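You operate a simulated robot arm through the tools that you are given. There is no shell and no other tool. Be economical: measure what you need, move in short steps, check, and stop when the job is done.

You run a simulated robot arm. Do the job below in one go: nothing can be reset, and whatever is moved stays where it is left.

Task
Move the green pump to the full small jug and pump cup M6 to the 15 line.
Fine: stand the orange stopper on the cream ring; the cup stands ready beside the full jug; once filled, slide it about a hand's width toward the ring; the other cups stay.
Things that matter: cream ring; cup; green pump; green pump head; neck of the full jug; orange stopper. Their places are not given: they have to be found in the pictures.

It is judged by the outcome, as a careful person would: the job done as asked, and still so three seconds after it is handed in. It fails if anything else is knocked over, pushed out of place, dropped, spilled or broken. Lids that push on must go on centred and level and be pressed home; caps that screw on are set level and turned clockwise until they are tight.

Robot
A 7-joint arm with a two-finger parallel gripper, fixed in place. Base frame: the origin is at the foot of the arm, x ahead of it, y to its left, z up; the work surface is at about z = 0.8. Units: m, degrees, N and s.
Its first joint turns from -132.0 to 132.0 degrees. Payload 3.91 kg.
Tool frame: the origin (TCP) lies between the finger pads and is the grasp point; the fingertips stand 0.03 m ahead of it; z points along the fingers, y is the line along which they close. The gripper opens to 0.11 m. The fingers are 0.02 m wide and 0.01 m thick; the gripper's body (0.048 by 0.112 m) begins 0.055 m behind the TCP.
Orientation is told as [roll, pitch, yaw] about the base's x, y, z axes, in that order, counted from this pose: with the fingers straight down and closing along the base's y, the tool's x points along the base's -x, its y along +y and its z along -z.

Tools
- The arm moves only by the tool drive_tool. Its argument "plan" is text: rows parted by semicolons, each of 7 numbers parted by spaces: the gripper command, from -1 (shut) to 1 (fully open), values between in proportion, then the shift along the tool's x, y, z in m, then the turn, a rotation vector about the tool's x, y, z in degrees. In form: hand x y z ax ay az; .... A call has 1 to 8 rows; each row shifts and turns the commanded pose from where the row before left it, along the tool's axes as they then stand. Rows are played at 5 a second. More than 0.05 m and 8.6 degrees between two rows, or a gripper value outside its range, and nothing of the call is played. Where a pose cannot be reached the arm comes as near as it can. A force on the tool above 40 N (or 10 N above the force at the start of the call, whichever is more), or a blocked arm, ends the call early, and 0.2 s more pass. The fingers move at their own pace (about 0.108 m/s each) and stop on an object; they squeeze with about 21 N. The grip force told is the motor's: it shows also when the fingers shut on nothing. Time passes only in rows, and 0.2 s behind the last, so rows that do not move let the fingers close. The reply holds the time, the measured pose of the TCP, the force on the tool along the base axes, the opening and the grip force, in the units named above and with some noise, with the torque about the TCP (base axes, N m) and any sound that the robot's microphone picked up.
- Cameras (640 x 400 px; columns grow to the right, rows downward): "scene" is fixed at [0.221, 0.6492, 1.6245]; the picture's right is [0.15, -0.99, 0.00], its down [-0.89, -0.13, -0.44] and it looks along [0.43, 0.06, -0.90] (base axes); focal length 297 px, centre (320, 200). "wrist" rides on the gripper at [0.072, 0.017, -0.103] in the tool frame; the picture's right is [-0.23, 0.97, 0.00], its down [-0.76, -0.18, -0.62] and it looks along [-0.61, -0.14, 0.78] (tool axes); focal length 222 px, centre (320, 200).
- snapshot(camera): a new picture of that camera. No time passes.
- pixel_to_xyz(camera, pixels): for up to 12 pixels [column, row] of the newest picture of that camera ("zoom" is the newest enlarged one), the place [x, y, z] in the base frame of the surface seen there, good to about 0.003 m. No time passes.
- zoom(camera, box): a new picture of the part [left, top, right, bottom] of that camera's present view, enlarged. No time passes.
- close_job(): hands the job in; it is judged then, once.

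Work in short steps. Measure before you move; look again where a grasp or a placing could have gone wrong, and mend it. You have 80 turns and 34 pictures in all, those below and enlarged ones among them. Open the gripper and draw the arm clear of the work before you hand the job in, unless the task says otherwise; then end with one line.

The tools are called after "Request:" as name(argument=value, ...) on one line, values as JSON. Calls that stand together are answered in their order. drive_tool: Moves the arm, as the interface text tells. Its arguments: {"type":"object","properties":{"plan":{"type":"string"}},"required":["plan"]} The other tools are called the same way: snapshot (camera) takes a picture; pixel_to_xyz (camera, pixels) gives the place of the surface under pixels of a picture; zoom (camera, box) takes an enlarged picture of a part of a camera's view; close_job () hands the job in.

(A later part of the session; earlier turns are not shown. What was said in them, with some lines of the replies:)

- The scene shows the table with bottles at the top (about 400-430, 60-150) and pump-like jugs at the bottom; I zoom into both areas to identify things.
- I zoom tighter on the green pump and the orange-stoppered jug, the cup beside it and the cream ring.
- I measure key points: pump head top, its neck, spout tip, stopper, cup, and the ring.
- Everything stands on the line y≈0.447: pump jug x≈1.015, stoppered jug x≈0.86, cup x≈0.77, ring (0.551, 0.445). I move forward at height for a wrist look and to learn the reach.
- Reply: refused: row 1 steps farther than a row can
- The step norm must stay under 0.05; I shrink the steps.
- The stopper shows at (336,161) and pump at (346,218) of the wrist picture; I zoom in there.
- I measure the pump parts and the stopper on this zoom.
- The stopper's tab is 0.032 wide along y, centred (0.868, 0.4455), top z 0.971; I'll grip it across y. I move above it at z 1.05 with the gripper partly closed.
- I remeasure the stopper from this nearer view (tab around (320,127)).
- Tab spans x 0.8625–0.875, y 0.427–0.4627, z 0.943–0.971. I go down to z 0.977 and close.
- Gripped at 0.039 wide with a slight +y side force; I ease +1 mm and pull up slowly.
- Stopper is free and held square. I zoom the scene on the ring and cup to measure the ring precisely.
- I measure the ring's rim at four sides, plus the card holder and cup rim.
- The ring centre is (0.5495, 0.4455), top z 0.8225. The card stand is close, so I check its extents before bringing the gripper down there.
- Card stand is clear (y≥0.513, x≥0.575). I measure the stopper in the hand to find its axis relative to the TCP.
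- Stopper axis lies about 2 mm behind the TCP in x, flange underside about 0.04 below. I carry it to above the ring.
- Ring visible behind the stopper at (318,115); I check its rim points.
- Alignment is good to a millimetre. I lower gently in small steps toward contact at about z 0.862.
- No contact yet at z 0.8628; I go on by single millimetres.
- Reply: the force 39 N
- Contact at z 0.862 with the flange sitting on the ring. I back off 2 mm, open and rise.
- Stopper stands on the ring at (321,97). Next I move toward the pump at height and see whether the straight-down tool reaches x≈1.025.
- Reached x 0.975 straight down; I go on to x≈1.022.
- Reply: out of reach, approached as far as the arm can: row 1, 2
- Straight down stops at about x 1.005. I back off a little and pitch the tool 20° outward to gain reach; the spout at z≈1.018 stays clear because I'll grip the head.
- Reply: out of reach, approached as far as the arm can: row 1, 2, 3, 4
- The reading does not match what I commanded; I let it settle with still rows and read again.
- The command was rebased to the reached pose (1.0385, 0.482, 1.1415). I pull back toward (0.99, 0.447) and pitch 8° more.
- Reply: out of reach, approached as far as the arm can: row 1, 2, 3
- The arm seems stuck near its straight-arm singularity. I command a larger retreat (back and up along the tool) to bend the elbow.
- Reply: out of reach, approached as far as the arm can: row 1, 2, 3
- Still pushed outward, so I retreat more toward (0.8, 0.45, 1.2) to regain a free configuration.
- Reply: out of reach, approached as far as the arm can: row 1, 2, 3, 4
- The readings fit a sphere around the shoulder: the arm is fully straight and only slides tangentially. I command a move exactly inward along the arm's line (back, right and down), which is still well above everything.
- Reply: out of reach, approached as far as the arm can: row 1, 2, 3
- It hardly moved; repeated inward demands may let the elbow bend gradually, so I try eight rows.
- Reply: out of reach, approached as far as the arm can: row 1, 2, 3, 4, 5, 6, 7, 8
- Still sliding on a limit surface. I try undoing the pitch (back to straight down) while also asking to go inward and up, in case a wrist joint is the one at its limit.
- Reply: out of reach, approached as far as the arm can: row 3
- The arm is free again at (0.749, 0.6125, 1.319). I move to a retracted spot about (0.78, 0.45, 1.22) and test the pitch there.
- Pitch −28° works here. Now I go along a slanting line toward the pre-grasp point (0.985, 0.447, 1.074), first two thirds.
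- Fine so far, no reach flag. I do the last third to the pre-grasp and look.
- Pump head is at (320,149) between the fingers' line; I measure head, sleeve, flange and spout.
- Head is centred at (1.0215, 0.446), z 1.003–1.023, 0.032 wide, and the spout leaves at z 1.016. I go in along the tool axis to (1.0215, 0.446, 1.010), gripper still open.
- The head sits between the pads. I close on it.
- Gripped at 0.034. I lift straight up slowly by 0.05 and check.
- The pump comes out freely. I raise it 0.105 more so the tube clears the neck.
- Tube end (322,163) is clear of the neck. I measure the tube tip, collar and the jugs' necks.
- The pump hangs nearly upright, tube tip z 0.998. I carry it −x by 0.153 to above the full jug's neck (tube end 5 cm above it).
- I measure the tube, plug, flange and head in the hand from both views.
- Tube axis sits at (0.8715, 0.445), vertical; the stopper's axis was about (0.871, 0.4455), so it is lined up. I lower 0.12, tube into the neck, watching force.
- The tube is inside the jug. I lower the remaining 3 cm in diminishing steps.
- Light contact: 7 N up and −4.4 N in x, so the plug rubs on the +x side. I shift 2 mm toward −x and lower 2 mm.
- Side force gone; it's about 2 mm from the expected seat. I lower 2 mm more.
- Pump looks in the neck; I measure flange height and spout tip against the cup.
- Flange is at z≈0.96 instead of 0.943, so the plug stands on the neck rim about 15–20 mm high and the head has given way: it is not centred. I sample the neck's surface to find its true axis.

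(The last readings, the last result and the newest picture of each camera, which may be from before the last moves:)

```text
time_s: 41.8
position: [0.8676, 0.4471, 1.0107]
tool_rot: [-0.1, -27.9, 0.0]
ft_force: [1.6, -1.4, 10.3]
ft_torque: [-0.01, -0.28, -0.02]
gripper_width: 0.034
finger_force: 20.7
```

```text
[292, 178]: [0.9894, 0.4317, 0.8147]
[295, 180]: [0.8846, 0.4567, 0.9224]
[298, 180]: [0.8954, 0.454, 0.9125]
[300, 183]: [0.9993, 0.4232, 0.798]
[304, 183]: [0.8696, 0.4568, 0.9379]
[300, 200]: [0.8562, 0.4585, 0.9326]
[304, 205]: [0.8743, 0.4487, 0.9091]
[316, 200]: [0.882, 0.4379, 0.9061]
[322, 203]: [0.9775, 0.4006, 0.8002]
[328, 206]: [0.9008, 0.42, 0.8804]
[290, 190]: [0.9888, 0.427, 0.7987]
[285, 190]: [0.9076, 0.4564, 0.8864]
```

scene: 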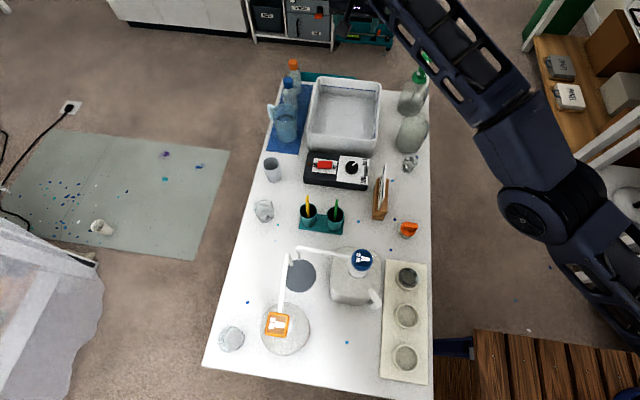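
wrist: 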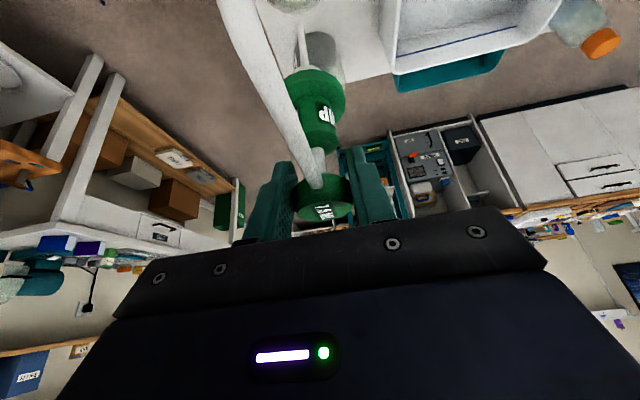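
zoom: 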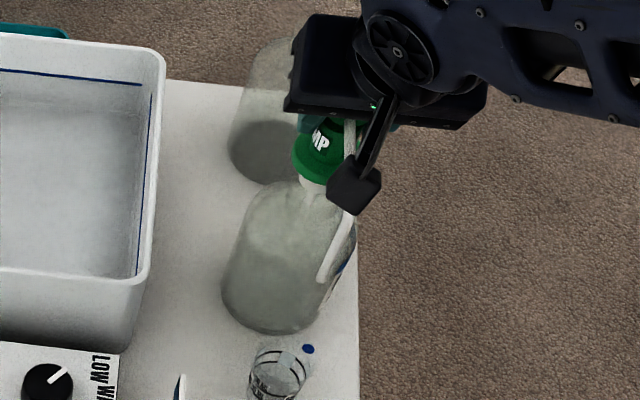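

Torques put the rim contact on the plug's +x (slightly +y) edge, so the neck axis lies further −x/−y. I raise 25 mm, shift (−2.5, −1) mm, and lower again watching the force.

Request:
drive_tool(plan="-1 -0.0117 0 -0.0221 0 0 0;-1 0.0022 -0.001 -0.0012 0 0 0;-1 0 0 0 0 0 0;-1 0.0033 0 0.0062 0 0 0;-1 0.0033 0 0.0062 0 0 0;-1 0 0 0 0 0 0")

```text
time_s: 43.2
position: [0.8646, 0.4462, 1.0208]
tool_rot: [0.0, -28.0, 0.2]
ft_force: [-2.4, 0.4, 4.9]
ft_torque: [0.08, 0.07, 0.03]
gripper_width: 0.0343
finger_force: 20.8
```

Still contact (7 N net) on the +x/+y edge. I slide the plug −x, −y in small steps under this light load to find the drop.

Request:
drive_tool(plan="-1 0.00088 -0.0005 -0.00047 0 0 0;-1 0.00088 -0.0005 -0.00047 0 0 0;-1 0 0 0 0 0 0")

```text
time_s: 44.0
position: [0.8627, 0.4452, 1.0214]
tool_rot: [0.0, -28.1, 0.1]
ft_force: [0.7, 0.5, -0.8]
ft_torque: [-0.02, -0.02, 0.02]
gripper_width: 0.0344
finger_force: 20.8
```

Force fell to −0.8 N: the plug dropped into the neck. I lower onward in 3 mm steps.

Request:
drive_tool(plan="-1 0.0014 0 0.0026 0 0 0;-1 0.0014 0 0.0026 0 0 0;-1 0.0009 0 0.0018 0 0 0;-1 0 0 0 0 0 0")

```text
time_s: 45.0
position: [0.8638, 0.4447, 1.012]
tool_rot: [-0.1, -28.0, 0.1]
ft_force: [0.1, -0.9, -1.1]
ft_torque: [0.03, 0.03, -0.03]
gripper_width: 0.0343
finger_force: 21.1
```

No force at z 1.012; I go on to the seat.

Request:
drive_tool(plan="-1 0.0009 0 0.0018 0 0 0;-1 0.0009 0 0.0018 0 0 0;-1 0 0 0 0 0 0")

```text
time_s: 45.8
position: [0.8631, 0.4454, 1.0091]
tool_rot: [-0.1, -28.1, 0.0]
ft_force: [0.9, 0.2, 1.5]
ft_torque: [0.01, -0.09, 0.0]
gripper_width: 0.0341
finger_force: 20.6
```

Contact begins (net ~3.5 N), matching the seat height. I open and retreat along the tool axis, then look.

Request:
drive_tool(plan="0.3 0 0 0 0 0 0;0.3 0 0 0 0 0 0;0.3 0 0 0 0 0 0;0.3 0 0 -0.04 0 0 0;0.3 0 0 -0.04 0 0 0;0.3 0 0 -0.03 0 0 0;0.3 0 0 0 0 0 0")

Request:
zoom(camera="scene", box=[395, 70, 445, 170])

```text
time_s: 47.4
position: [0.8101, 0.4448, 1.1047]
tool_rot: [0.1, -28.0, -0.1]
ft_force: [-0.7, -0.2, 0.2]
ft_torque: [0.01, 0.03, -0.02]
gripper_width: 0.0716
finger_force: 0.1
```

```text
4.00 times, centred on (420, 120) of scene
```

zoom: 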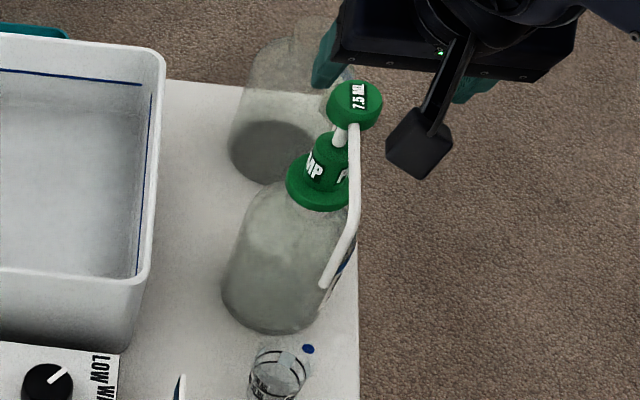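

Now the pump stands in the jug; I measure flange, head, spout tip and cup from this view.

Request:
pixel_to_xyz(camera="zoom", pixels=[[290, 190], [303, 203], [322, 210], [287, 178], [312, 186], [314, 150], [345, 90], [332, 110], [378, 108], [355, 128], [324, 284], [353, 180]])

Request:
pixel_to_xyz(camera="zoom", pixels=[[258, 352], [305, 358], [280, 348], [276, 366], [252, 372], [300, 388], [270, 396], [285, 380], [265, 385], [290, 370], [309, 349], [255, 380]])

```text
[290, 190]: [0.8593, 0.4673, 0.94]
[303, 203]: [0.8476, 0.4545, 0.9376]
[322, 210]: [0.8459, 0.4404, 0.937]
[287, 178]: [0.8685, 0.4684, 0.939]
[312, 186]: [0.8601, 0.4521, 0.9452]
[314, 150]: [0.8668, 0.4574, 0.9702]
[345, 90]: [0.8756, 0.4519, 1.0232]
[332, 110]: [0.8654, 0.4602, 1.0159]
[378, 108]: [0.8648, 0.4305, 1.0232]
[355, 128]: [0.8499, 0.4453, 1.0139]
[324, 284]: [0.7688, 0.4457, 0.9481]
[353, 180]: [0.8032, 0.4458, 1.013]
```

```text
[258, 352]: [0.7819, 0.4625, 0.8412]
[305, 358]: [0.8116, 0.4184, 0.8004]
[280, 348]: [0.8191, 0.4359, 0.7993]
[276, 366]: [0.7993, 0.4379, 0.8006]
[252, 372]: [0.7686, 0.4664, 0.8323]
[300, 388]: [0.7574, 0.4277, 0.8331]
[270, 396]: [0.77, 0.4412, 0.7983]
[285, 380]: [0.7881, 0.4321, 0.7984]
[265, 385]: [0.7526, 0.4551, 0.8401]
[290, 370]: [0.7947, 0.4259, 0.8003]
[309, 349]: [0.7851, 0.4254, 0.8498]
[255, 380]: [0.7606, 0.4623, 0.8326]
```

Flange is level and down on the neck (z 0.937–0.945), head top z 1.023 at (0.868, 0.446), spout tip (0.769, 0.4457) right over the cup centre (0.770, 0.445). I set the tool upright, close the fingers and move over the head.

Request:
drive_tool(plan="-1 0 0 -0.02 0 0 0;-1 0 0 0 0 7 0;-1 0 0 0 0 7 0;-1 0 0 0 0 7 0;-1 0 0 0 0 7 0;-1 -0.03 0 0 0 0 0;-1 -0.034 0.001 0 0 0 0;-1 0 0 0 0 0 0")

```text
time_s: 49.2
position: [0.8665, 0.4467, 1.1263]
tool_rot: [0.1, 0.0, 0.1]
ft_force: [-0.6, -0.2, 0.1]
ft_torque: [0.0, -0.02, -0.02]
gripper_width: 0.0
finger_force: 21.0
```

Over the head. I descend to just above it (tips z≈1.027) and then press in small steps.

Request:
drive_tool(plan="-1 -0.001 0 0.04 0 0 0;-1 0 0 0.029 0 0 0;-1 0 0 0.006 0 0 0;-1 0 0 0 0 0 0")

```text
time_s: 50.2
position: [0.8689, 0.446, 1.0497]
tool_rot: [0.0, 0.0, 0.0]
ft_force: [0.7, 0.1, 3.1]
ft_torque: [-0.02, -0.03, 0.0]
gripper_width: 0.0003
finger_force: 21.1
```

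Contact at z 1.050 with 3 N. I press on down smoothly to complete the stroke.

Request:
drive_tool(plan="-1 0 0 0.006 0 0 0;-1 0 0 0.006 0 0 0;-1 0 0 0.005 0 0 0;-1 0 0 0 0 0 0")

```text
time_s: 51.2
position: [0.8665, 0.4466, 1.0314]
tool_rot: [-0.1, -0.1, 0.1]
ft_force: [2.8, 1.7, 8.4]
ft_torque: [0.1, -0.08, 0.03]
gripper_width: 0.0
finger_force: 21.0
```

Spring force is 8 N after ~21 mm; I go on to the bottom stop.

Request:
drive_tool(plan="-1 0 0 0.002 0 0 0;-1 0 0 0.002 0 0 0;-1 0 0 0.0015 0 0 0;-1 0 0 0 0 0 0")

```text
time_s: 52.2
position: [0.8677, 0.4455, 1.0269]
tool_rot: [0.1, -0.2, 0.0]
ft_force: [5.1, 3.5, 22.6]
ft_torque: [0.12, -0.27, 0.01]
gripper_width: 0.0001
finger_force: 21.1
```

Bottom reached (22.6 N). I hold briefly, then let the head rise fully and check the cup.

Request:
drive_tool(plan="-1 0 0 0 0 0 0;-1 0 0 0 0 0 0;-1 0 0 -0.012 0 0 0;-1 0 0 -0.015 0 0 0;-1 0 0 -0.012 0 0 0;-1 0 0 0 0 0 0;-1 0 0 0 0 0 0")

Request:
zoom(camera="scene", box=[395, 145, 425, 185])

```text
time_s: 53.8
position: [0.8667, 0.4474, 1.0656]
tool_rot: [0.1, 0.0, 0.1]
ft_force: [0.5, 0.4, 0.2]
ft_torque: [0.02, -0.02, -0.02]
gripper_width: 0.0002
finger_force: 21.3
```

```text
10.00 times, centred on (410, 165) of scene
```

zoom: 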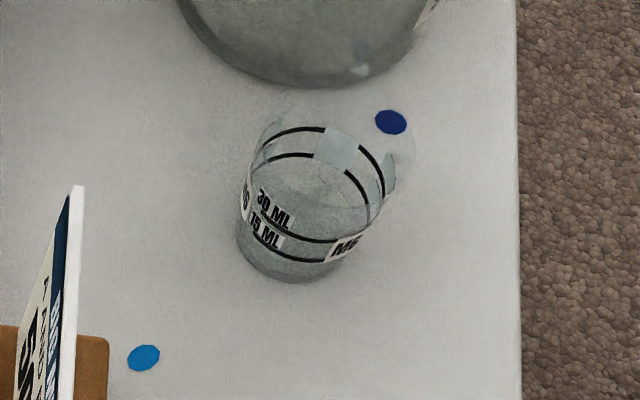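

Cup M6 shows 15 and 30 ml lines and some liquid. I measure the liquid's height versus the lines.

Request:
pixel_to_xyz(camera="zoom", pixels=[[310, 195], [330, 185], [300, 180], [280, 180], [345, 205], [320, 215], [262, 235], [310, 258], [300, 235], [290, 275], [285, 157], [360, 190]])

```text
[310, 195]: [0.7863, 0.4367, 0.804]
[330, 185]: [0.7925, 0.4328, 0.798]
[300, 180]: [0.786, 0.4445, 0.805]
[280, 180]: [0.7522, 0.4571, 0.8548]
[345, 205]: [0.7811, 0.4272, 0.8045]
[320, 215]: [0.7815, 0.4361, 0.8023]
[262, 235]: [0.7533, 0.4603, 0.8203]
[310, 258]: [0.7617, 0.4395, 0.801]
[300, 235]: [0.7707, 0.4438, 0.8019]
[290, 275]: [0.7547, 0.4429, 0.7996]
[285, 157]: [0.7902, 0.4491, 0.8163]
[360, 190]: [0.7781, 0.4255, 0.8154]
```

The lines are at z≈0.816 (15) and ≈0.83 (30), but this view can't tell the liquid level surely, and the earlier head compression may have dispensed some. I'll look from low at the side with the wrist camera: first back off over the spout.

Request:
drive_tool(plan="0.3 0 0 -0.03 0 0 0;0.3 0.042 0 0 0 0 0;0.3 0.042 0 0 0 0 0;0.3 0.042 0 0 0 0 0;0.3 0.045 0 0 0 0 0;0.3 0.015 0 0 0 0 0;0.3 0 0 0 0 0 0")

Request:
drive_tool(plan="0.3 0 0 0 0 -7 0;0.3 0 0 0 0 -7 0;0.3 0 0 0 0 -7 0;0.3 0 0 0 0 -7 0;0.3 0.0188 0 0.0353 0 0 0;0.3 0.0188 0 0.0353 0 0 0;0.3 0 0 0 0 0 0")

```text
time_s: 55.4
position: [0.6818, 0.4454, 1.0943]
tool_rot: [0.1, 0.0, 0.0]
ft_force: [-0.4, -1.2, -0.3]
ft_torque: [0.0, -0.01, -0.01]
gripper_width: 0.0716
finger_force: 0.1
```

```text
time_s: 57.0
position: [0.6815, 0.4464, 1.0139]
tool_rot: [0.0, -28.0, 0.1]
ft_force: [0.1, 0.7, 0.3]
ft_torque: [0.03, 0.04, -0.01]
gripper_width: 0.0714
finger_force: 0.1
```

I descend to about (0.70, 0.447, 0.855) for a near-side view of the cup.

Request:
drive_tool(plan="0.3 0.0146 0 0.0373 0 0 0;0.3 0.0146 0 0.0373 0 0 0;0.3 0.0146 0 0.0373 0 0 0;0.3 0.0146 0 0.0373 0 0 0;0.3 0 0 0 0 0 0")

Request:
zoom(camera="wrist", box=[270, 120, 370, 220])

```text
time_s: 58.2
position: [0.699, 0.444, 0.8565]
tool_rot: [0.0, -27.9, 0.1]
ft_force: [0.5, -0.6, 1.3]
ft_torque: [0.0, -0.03, -0.01]
gripper_width: 0.0711
finger_force: 0.0
```

```text
4.00 times, centred on (320, 170) of wrist
```

zoom: 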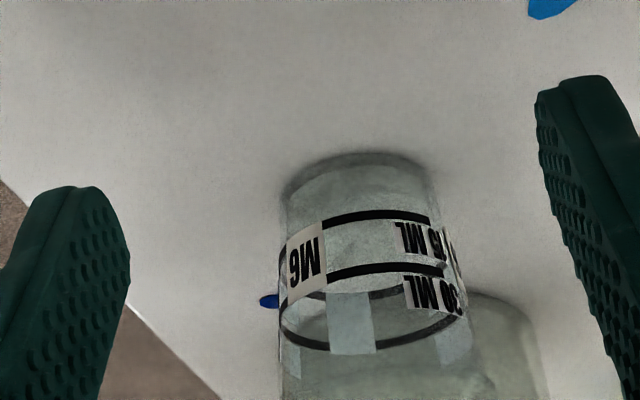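

The view (upside down) shows bottom, 15 line (row 215), 30 line (row 268). I probe depth down one column to find where the water ends.

Request:
pixel_to_xyz(camera="zoom", pixels=[[360, 180], [360, 200], [360, 214], [360, 230], [360, 245], [360, 258], [360, 270], [360, 280], [380, 293], [395, 300], [310, 335], [420, 290]])

Request:
pixel_to_xyz(camera="zoom", pixels=[[340, 190], [340, 235], [340, 250], [340, 285], [390, 235], [390, 250], [400, 285], [400, 315], [360, 165], [385, 180], [385, 200], [310, 300]])

```text
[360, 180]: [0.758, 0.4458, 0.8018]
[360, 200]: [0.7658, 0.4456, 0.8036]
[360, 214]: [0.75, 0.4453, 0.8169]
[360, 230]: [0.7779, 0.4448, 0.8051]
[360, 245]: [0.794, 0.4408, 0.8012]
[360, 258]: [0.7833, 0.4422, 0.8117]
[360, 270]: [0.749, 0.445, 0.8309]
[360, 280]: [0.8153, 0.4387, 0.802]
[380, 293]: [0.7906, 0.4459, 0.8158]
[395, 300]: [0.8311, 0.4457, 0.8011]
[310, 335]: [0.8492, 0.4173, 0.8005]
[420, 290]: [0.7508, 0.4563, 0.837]
```

```text
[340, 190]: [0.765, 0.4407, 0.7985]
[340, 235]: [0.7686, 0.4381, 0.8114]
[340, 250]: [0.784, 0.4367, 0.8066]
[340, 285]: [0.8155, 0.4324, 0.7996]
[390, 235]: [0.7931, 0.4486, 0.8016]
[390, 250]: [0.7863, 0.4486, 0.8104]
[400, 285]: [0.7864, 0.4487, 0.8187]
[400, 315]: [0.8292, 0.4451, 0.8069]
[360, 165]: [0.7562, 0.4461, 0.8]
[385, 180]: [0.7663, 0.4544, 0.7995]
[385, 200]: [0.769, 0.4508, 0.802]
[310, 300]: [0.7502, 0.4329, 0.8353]
```

Readings inside the cup cluster at z≈0.811 against a floor at ≈0.804 and the 15 line at 0.8165: about half, i.e. one stroke. So one more full stroke; I return up the same way.

Request:
drive_tool(plan="0.3 -0.0146 0 -0.0373 0 0 0;0.3 -0.0146 0 -0.0373 0 0 0;0.3 -0.0146 0 -0.0373 0 0 0;0.3 -0.0146 0 -0.0373 0 0 0;-1 -0.0188 0 -0.0353 0 0 0;-1 -0.0188 0 -0.0353 0 0 0;-1 0 0 0 0 7 0;-1 0 0 0 0 7 0")

Request:
drive_tool(plan="-1 0 0 0 0 7 0;-1 0 0 0 0 7 0;-1 -0.045 0 0 0 0 0;-1 -0.045 0 0 0 0 0;-1 -0.045 0 0 0 0 0;-1 -0.045 0 0 0 0 0;-1 -0.006 0 0 0 0 0;-1 0 0 0 0 0 0")

```text
time_s: 60.0
position: [0.6798, 0.4463, 1.0965]
tool_rot: [0.1, -13.9, 0.2]
ft_force: [0.0, 0.9, -0.2]
ft_torque: [-0.02, -0.05, -0.01]
gripper_width: 0.0
finger_force: 21.3
```

```text
time_s: 61.8
position: [0.8658, 0.4438, 1.0956]
tool_rot: [0.0, 0.1, 0.1]
ft_force: [-0.2, -0.5, 0.5]
ft_torque: [0.0, 0.02, 0.03]
gripper_width: 0.0
finger_force: 21.2
```

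Above the head again; I descend to contact (z≈1.053).

Request:
drive_tool(plan="-1 -0.002 0.0015 0.03 0 0 0;-1 0 0 0.015 0 0 0;-1 0 0 0 0 0 0")

Request:
drive_tool(plan="-1 0 0 0.006 0 0 0;-1 0 0 0.006 0 0 0;-1 0 0 0.006 0 0 0;-1 0 0 0.002 0 0 0;-1 0 0 0.002 0 0 0;-1 0 0 0 0 0 0")

```text
time_s: 62.6
position: [0.8704, 0.4476, 1.0515]
tool_rot: [0.0, 0.1, 0.0]
ft_force: [0.3, -0.6, 0.8]
ft_torque: [0.04, -0.01, 0.05]
gripper_width: 0.0
finger_force: 21.2
```

```text
time_s: 64.0
position: [0.8692, 0.4479, 1.0292]
tool_rot: [0.0, 0.0, 0.0]
ft_force: [3.3, 1.6, 11.7]
ft_torque: [0.07, -0.14, 0.01]
gripper_width: 0.0
finger_force: 21.4
```

I press the last few millimetres to the stop, somewhat firmer to also seat the pump.

Request:
drive_tool(plan="-1 0 0 0.0015 0 0 0;-1 0 0 0.0015 0 0 0;-1 0 0 0.0007 0 0 0;-1 0 0 0 0 0 0")

```text
time_s: 65.0
position: [0.8697, 0.4474, 1.0261]
tool_rot: [0.1, 0.0, 0.1]
ft_force: [8.5, 4.1, 27.8]
ft_torque: [0.14, -0.34, 0.06]
gripper_width: 0.0
finger_force: 21.3
```

Stop reached (28 N). I hold, let the head rise, lift and return to the near-cup view.

Request:
drive_tool(plan="-1 0 0 0 0 0 0;-1 0 0 -0.015 0 0 0;-1 0 0 -0.015 0 0 0;-1 0 0 -0.04 0 0 0;0.3 0.045 0 0 0 0 0;0.3 0.045 0 0 0 0 0;0.3 0.045 -0.001 0 0 0 0;0.3 0.045 -0.001 0 0 0 0")

Request:
drive_tool(plan="0.3 0.007 0 0 0 -7 0;0.3 0 0 0 0 -7 0;0.3 0 0 0 0 -7 0;0.3 0 0 0 0 -7 0;0.3 0.0188 0 0.0353 0 0 0;0.3 0.0188 0 0.0353 0 0 0;0.3 0 0 0 0 0 0")

Request:
drive_tool(plan="0.3 0.0146 0 0.0373 0 0 0;0.3 0.0146 0 0.0373 0 0 0;0.3 0.0146 0 0.0373 0 0 0;0.3 0.0146 0 0.0373 0 0 0;0.3 0 0 0 0 0 0")

Request:
zoom(camera="wrist", box=[270, 120, 370, 220])

```text
time_s: 66.8
position: [0.692, 0.4442, 1.0935]
tool_rot: [0.0, 0.0, 0.0]
ft_force: [1.8, -0.6, -0.5]
ft_torque: [0.02, 0.03, 0.02]
gripper_width: 0.0717
finger_force: 0.1
```

```text
time_s: 68.4
position: [0.6842, 0.4455, 1.0156]
tool_rot: [0.1, -28.0, 0.1]
ft_force: [0.6, -0.7, 0.5]
ft_torque: [-0.02, 0.03, 0.0]
gripper_width: 0.0717
finger_force: 0.1
```

```text
time_s: 69.6
position: [0.7031, 0.4454, 0.8565]
tool_rot: [0.1, -28.0, 0.1]
ft_force: [-0.3, 0.4, -0.1]
ft_torque: [0.0, 0.01, 0.01]
gripper_width: 0.0713
finger_force: 0.0
```

```text
4.00 times, centred on (320, 170) of wrist
```

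zoom: 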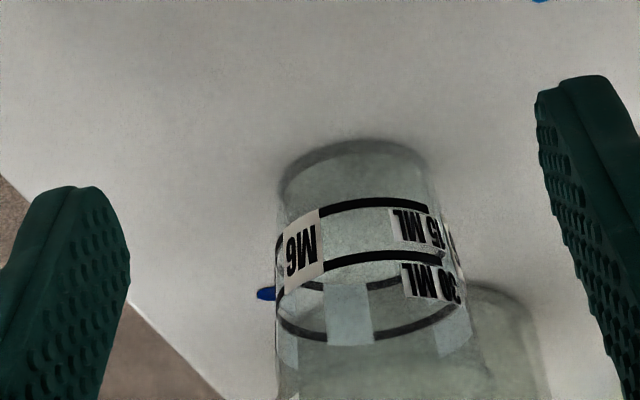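

Again I probe inside the cup between the lines for the water surface height.

Request:
pixel_to_xyz(camera="zoom", pixels=[[350, 180], [350, 190], [350, 215], [350, 222], [350, 230], [350, 238], [350, 246], [370, 218], [370, 228], [370, 238], [340, 245], [380, 245]])

Request:
pixel_to_xyz(camera="zoom", pixels=[[350, 266], [350, 272], [350, 280], [340, 270], [370, 270], [385, 272], [385, 283], [395, 270], [330, 275], [350, 160], [350, 170], [375, 275]])

```text
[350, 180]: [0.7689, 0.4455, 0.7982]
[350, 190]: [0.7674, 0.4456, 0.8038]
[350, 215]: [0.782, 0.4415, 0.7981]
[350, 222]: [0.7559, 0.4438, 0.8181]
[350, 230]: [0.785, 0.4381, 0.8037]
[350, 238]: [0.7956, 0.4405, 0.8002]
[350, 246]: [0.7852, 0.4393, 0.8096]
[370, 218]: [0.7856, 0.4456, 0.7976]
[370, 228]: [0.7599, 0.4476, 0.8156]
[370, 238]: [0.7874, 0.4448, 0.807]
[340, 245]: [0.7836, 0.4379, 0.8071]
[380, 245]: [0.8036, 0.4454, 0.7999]
```

```text
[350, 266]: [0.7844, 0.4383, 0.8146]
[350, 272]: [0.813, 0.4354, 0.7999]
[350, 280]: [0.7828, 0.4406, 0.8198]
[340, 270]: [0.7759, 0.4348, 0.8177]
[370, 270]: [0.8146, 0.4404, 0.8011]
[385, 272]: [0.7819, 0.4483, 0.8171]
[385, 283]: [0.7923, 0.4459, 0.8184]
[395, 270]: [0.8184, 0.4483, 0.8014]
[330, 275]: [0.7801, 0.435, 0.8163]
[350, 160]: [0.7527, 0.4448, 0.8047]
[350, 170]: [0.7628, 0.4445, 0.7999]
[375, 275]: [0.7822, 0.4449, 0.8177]
```

The surface hits now cluster at z≈0.817, level with the 15 line (0.8165–0.818): filled. Cup centre is (0.7705, 0.445), radius 0.021. I move the open fingers around it to TCP (0.765, 0.445, 0.838).

Request:
drive_tool(plan="0.3 -0.0153 0 0.0151 0 0 0;0.3 -0.0153 0 0.0151 0 0 0;0.3 -0.0153 0 0.0151 0 0 0;0.3 0 0 0 0 0 0")

```text
time_s: 70.6
position: [0.7631, 0.4456, 0.8369]
tool_rot: [-0.1, -28.0, 0.0]
ft_force: [0.0, 0.8, -0.7]
ft_torque: [0.04, -0.03, 0.0]
gripper_width: 0.0715
finger_force: 0.0
```

In place without contact. I close in stages to touch the cup gently.

Request:
drive_tool(plan="0.1 0 0 0 0 0 0;-0.05 0 0 0 0 0 0;-0.12 0 0 0 0 0 0;-0.17 0 0 0 0 0 0;-0.22 0 0 0 0 0 0;-0.27 0 0 0 0 0 0;-0.32 0 0 0 0 0 0;-0.32 0 0 0 0 0 0")

```text
time_s: 72.4
position: [0.7636, 0.4451, 0.8366]
tool_rot: [0.0, -28.1, 0.2]
ft_force: [-0.2, -0.3, 0.7]
ft_torque: [-0.05, 0.01, 0.02]
gripper_width: 0.044
finger_force: 21.0
```

Cup held at 0.044 wide. I slide it −x (toward the ring) by 0.088 m gently, keeping it on the table.

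Request:
drive_tool(plan="-0.32 0.0053 0 -0.0028 0 0 0;-0.32 0.0088 0 -0.0047 0 0 0;-0.32 0.0115 0 -0.0061 0 0 0;-0.32 0.0132 0 -0.007 0 0 0;-0.32 0.0132 0 -0.007 0 0 0;-0.32 0.0115 0 -0.0061 0 0 0;-0.32 0.0088 0 -0.0047 0 0 0;-0.32 0.0053 0 -0.0028 0 0 0")

```text
time_s: 74.2
position: [0.6733, 0.4465, 0.837]
tool_rot: [0.0, -27.9, 0.0]
ft_force: [0.3, -0.1, 4.7]
ft_torque: [-0.05, 0.0, 0.04]
gripper_width: 0.0435
finger_force: 21.1
```

Cup is at x≈0.68. I open gently and withdraw along the tool axis.

Request:
drive_tool(plan="-0.15 0 0 0 0 0 0;0 0 0 0 0 0 0;0.3 0 0 0 0 0 0;0.3 0 0 0 0 0 0;0.3 0 0 -0.02 0 0 0;0.3 0 0 -0.04 0 0 0;0.3 0 0 -0.045 0 0 0;0.3 0 0 -0.045 0 0 0")

Request:
drive_tool(plan="0.3 -0.02 0 -0.04 0 0 0;0.3 -0.02 0 -0.04 0 7 0;0.3 0 0 -0.03 0 7 0;0.3 0 -0.045 -0.02 0 7 0;0.3 0 -0.045 0 0 7 0;0.3 0 -0.045 0 0 0 0;0.3 0 -0.045 0 0 0 0;0.3 0 -0.045 0 0 0 0")

Request:
snapshot(camera="scene")

```text
time_s: 76.0
position: [0.6035, 0.4456, 0.9675]
tool_rot: [0.0, -28.0, 0.2]
ft_force: [1.6, -0.1, -0.8]
ft_torque: [0.01, -0.02, -0.03]
gripper_width: 0.0713
finger_force: 0.1
```

```text
time_s: 77.8
position: [0.5842, 0.2205, 1.1045]
tool_rot: [0.0, -0.1, 0.1]
ft_force: [0.4, 0.4, -0.6]
ft_torque: [0.0, 0.03, 0.01]
gripper_width: 0.0718
finger_force: 0.0
```

```text
0 pictures are left
```

scene: 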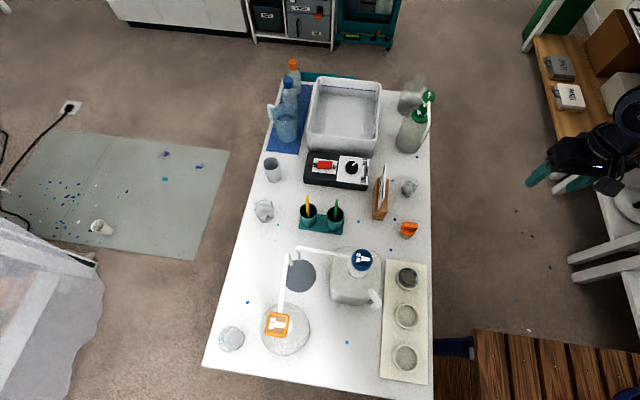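

The scene shows the cup at (409,188), stopper on the ring at (408,229), pump in the full jug. A last depth check of the flange and head.

Request:
pixel_to_xyz(camera="scene", pixels=[[413, 118], [419, 122], [416, 120], [429, 95], [408, 188], [405, 183], [414, 184], [408, 226], [421, 140], [402, 230]])

```text
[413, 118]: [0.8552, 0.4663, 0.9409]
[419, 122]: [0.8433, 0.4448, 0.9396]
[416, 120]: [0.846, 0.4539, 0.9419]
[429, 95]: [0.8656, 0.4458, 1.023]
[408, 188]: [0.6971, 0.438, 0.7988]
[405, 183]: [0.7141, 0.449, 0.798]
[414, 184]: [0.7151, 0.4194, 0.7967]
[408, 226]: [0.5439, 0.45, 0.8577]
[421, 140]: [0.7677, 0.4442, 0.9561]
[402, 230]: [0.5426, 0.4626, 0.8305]
```

The flange is level on the neck (z≈0.94), the head has risen to z 1.023, the stopper stands on the ring, and the arm is clear with the gripper open. I hand the job in.

Request:
close_job()

```text
The job is handed in.
```

The job is handed in: the green pump sits level in the full jug, cup M6 reads at the 15 line after two strokes, the orange stopper stands on the cream ring, and the cup has been slid about 9 cm toward the ring.
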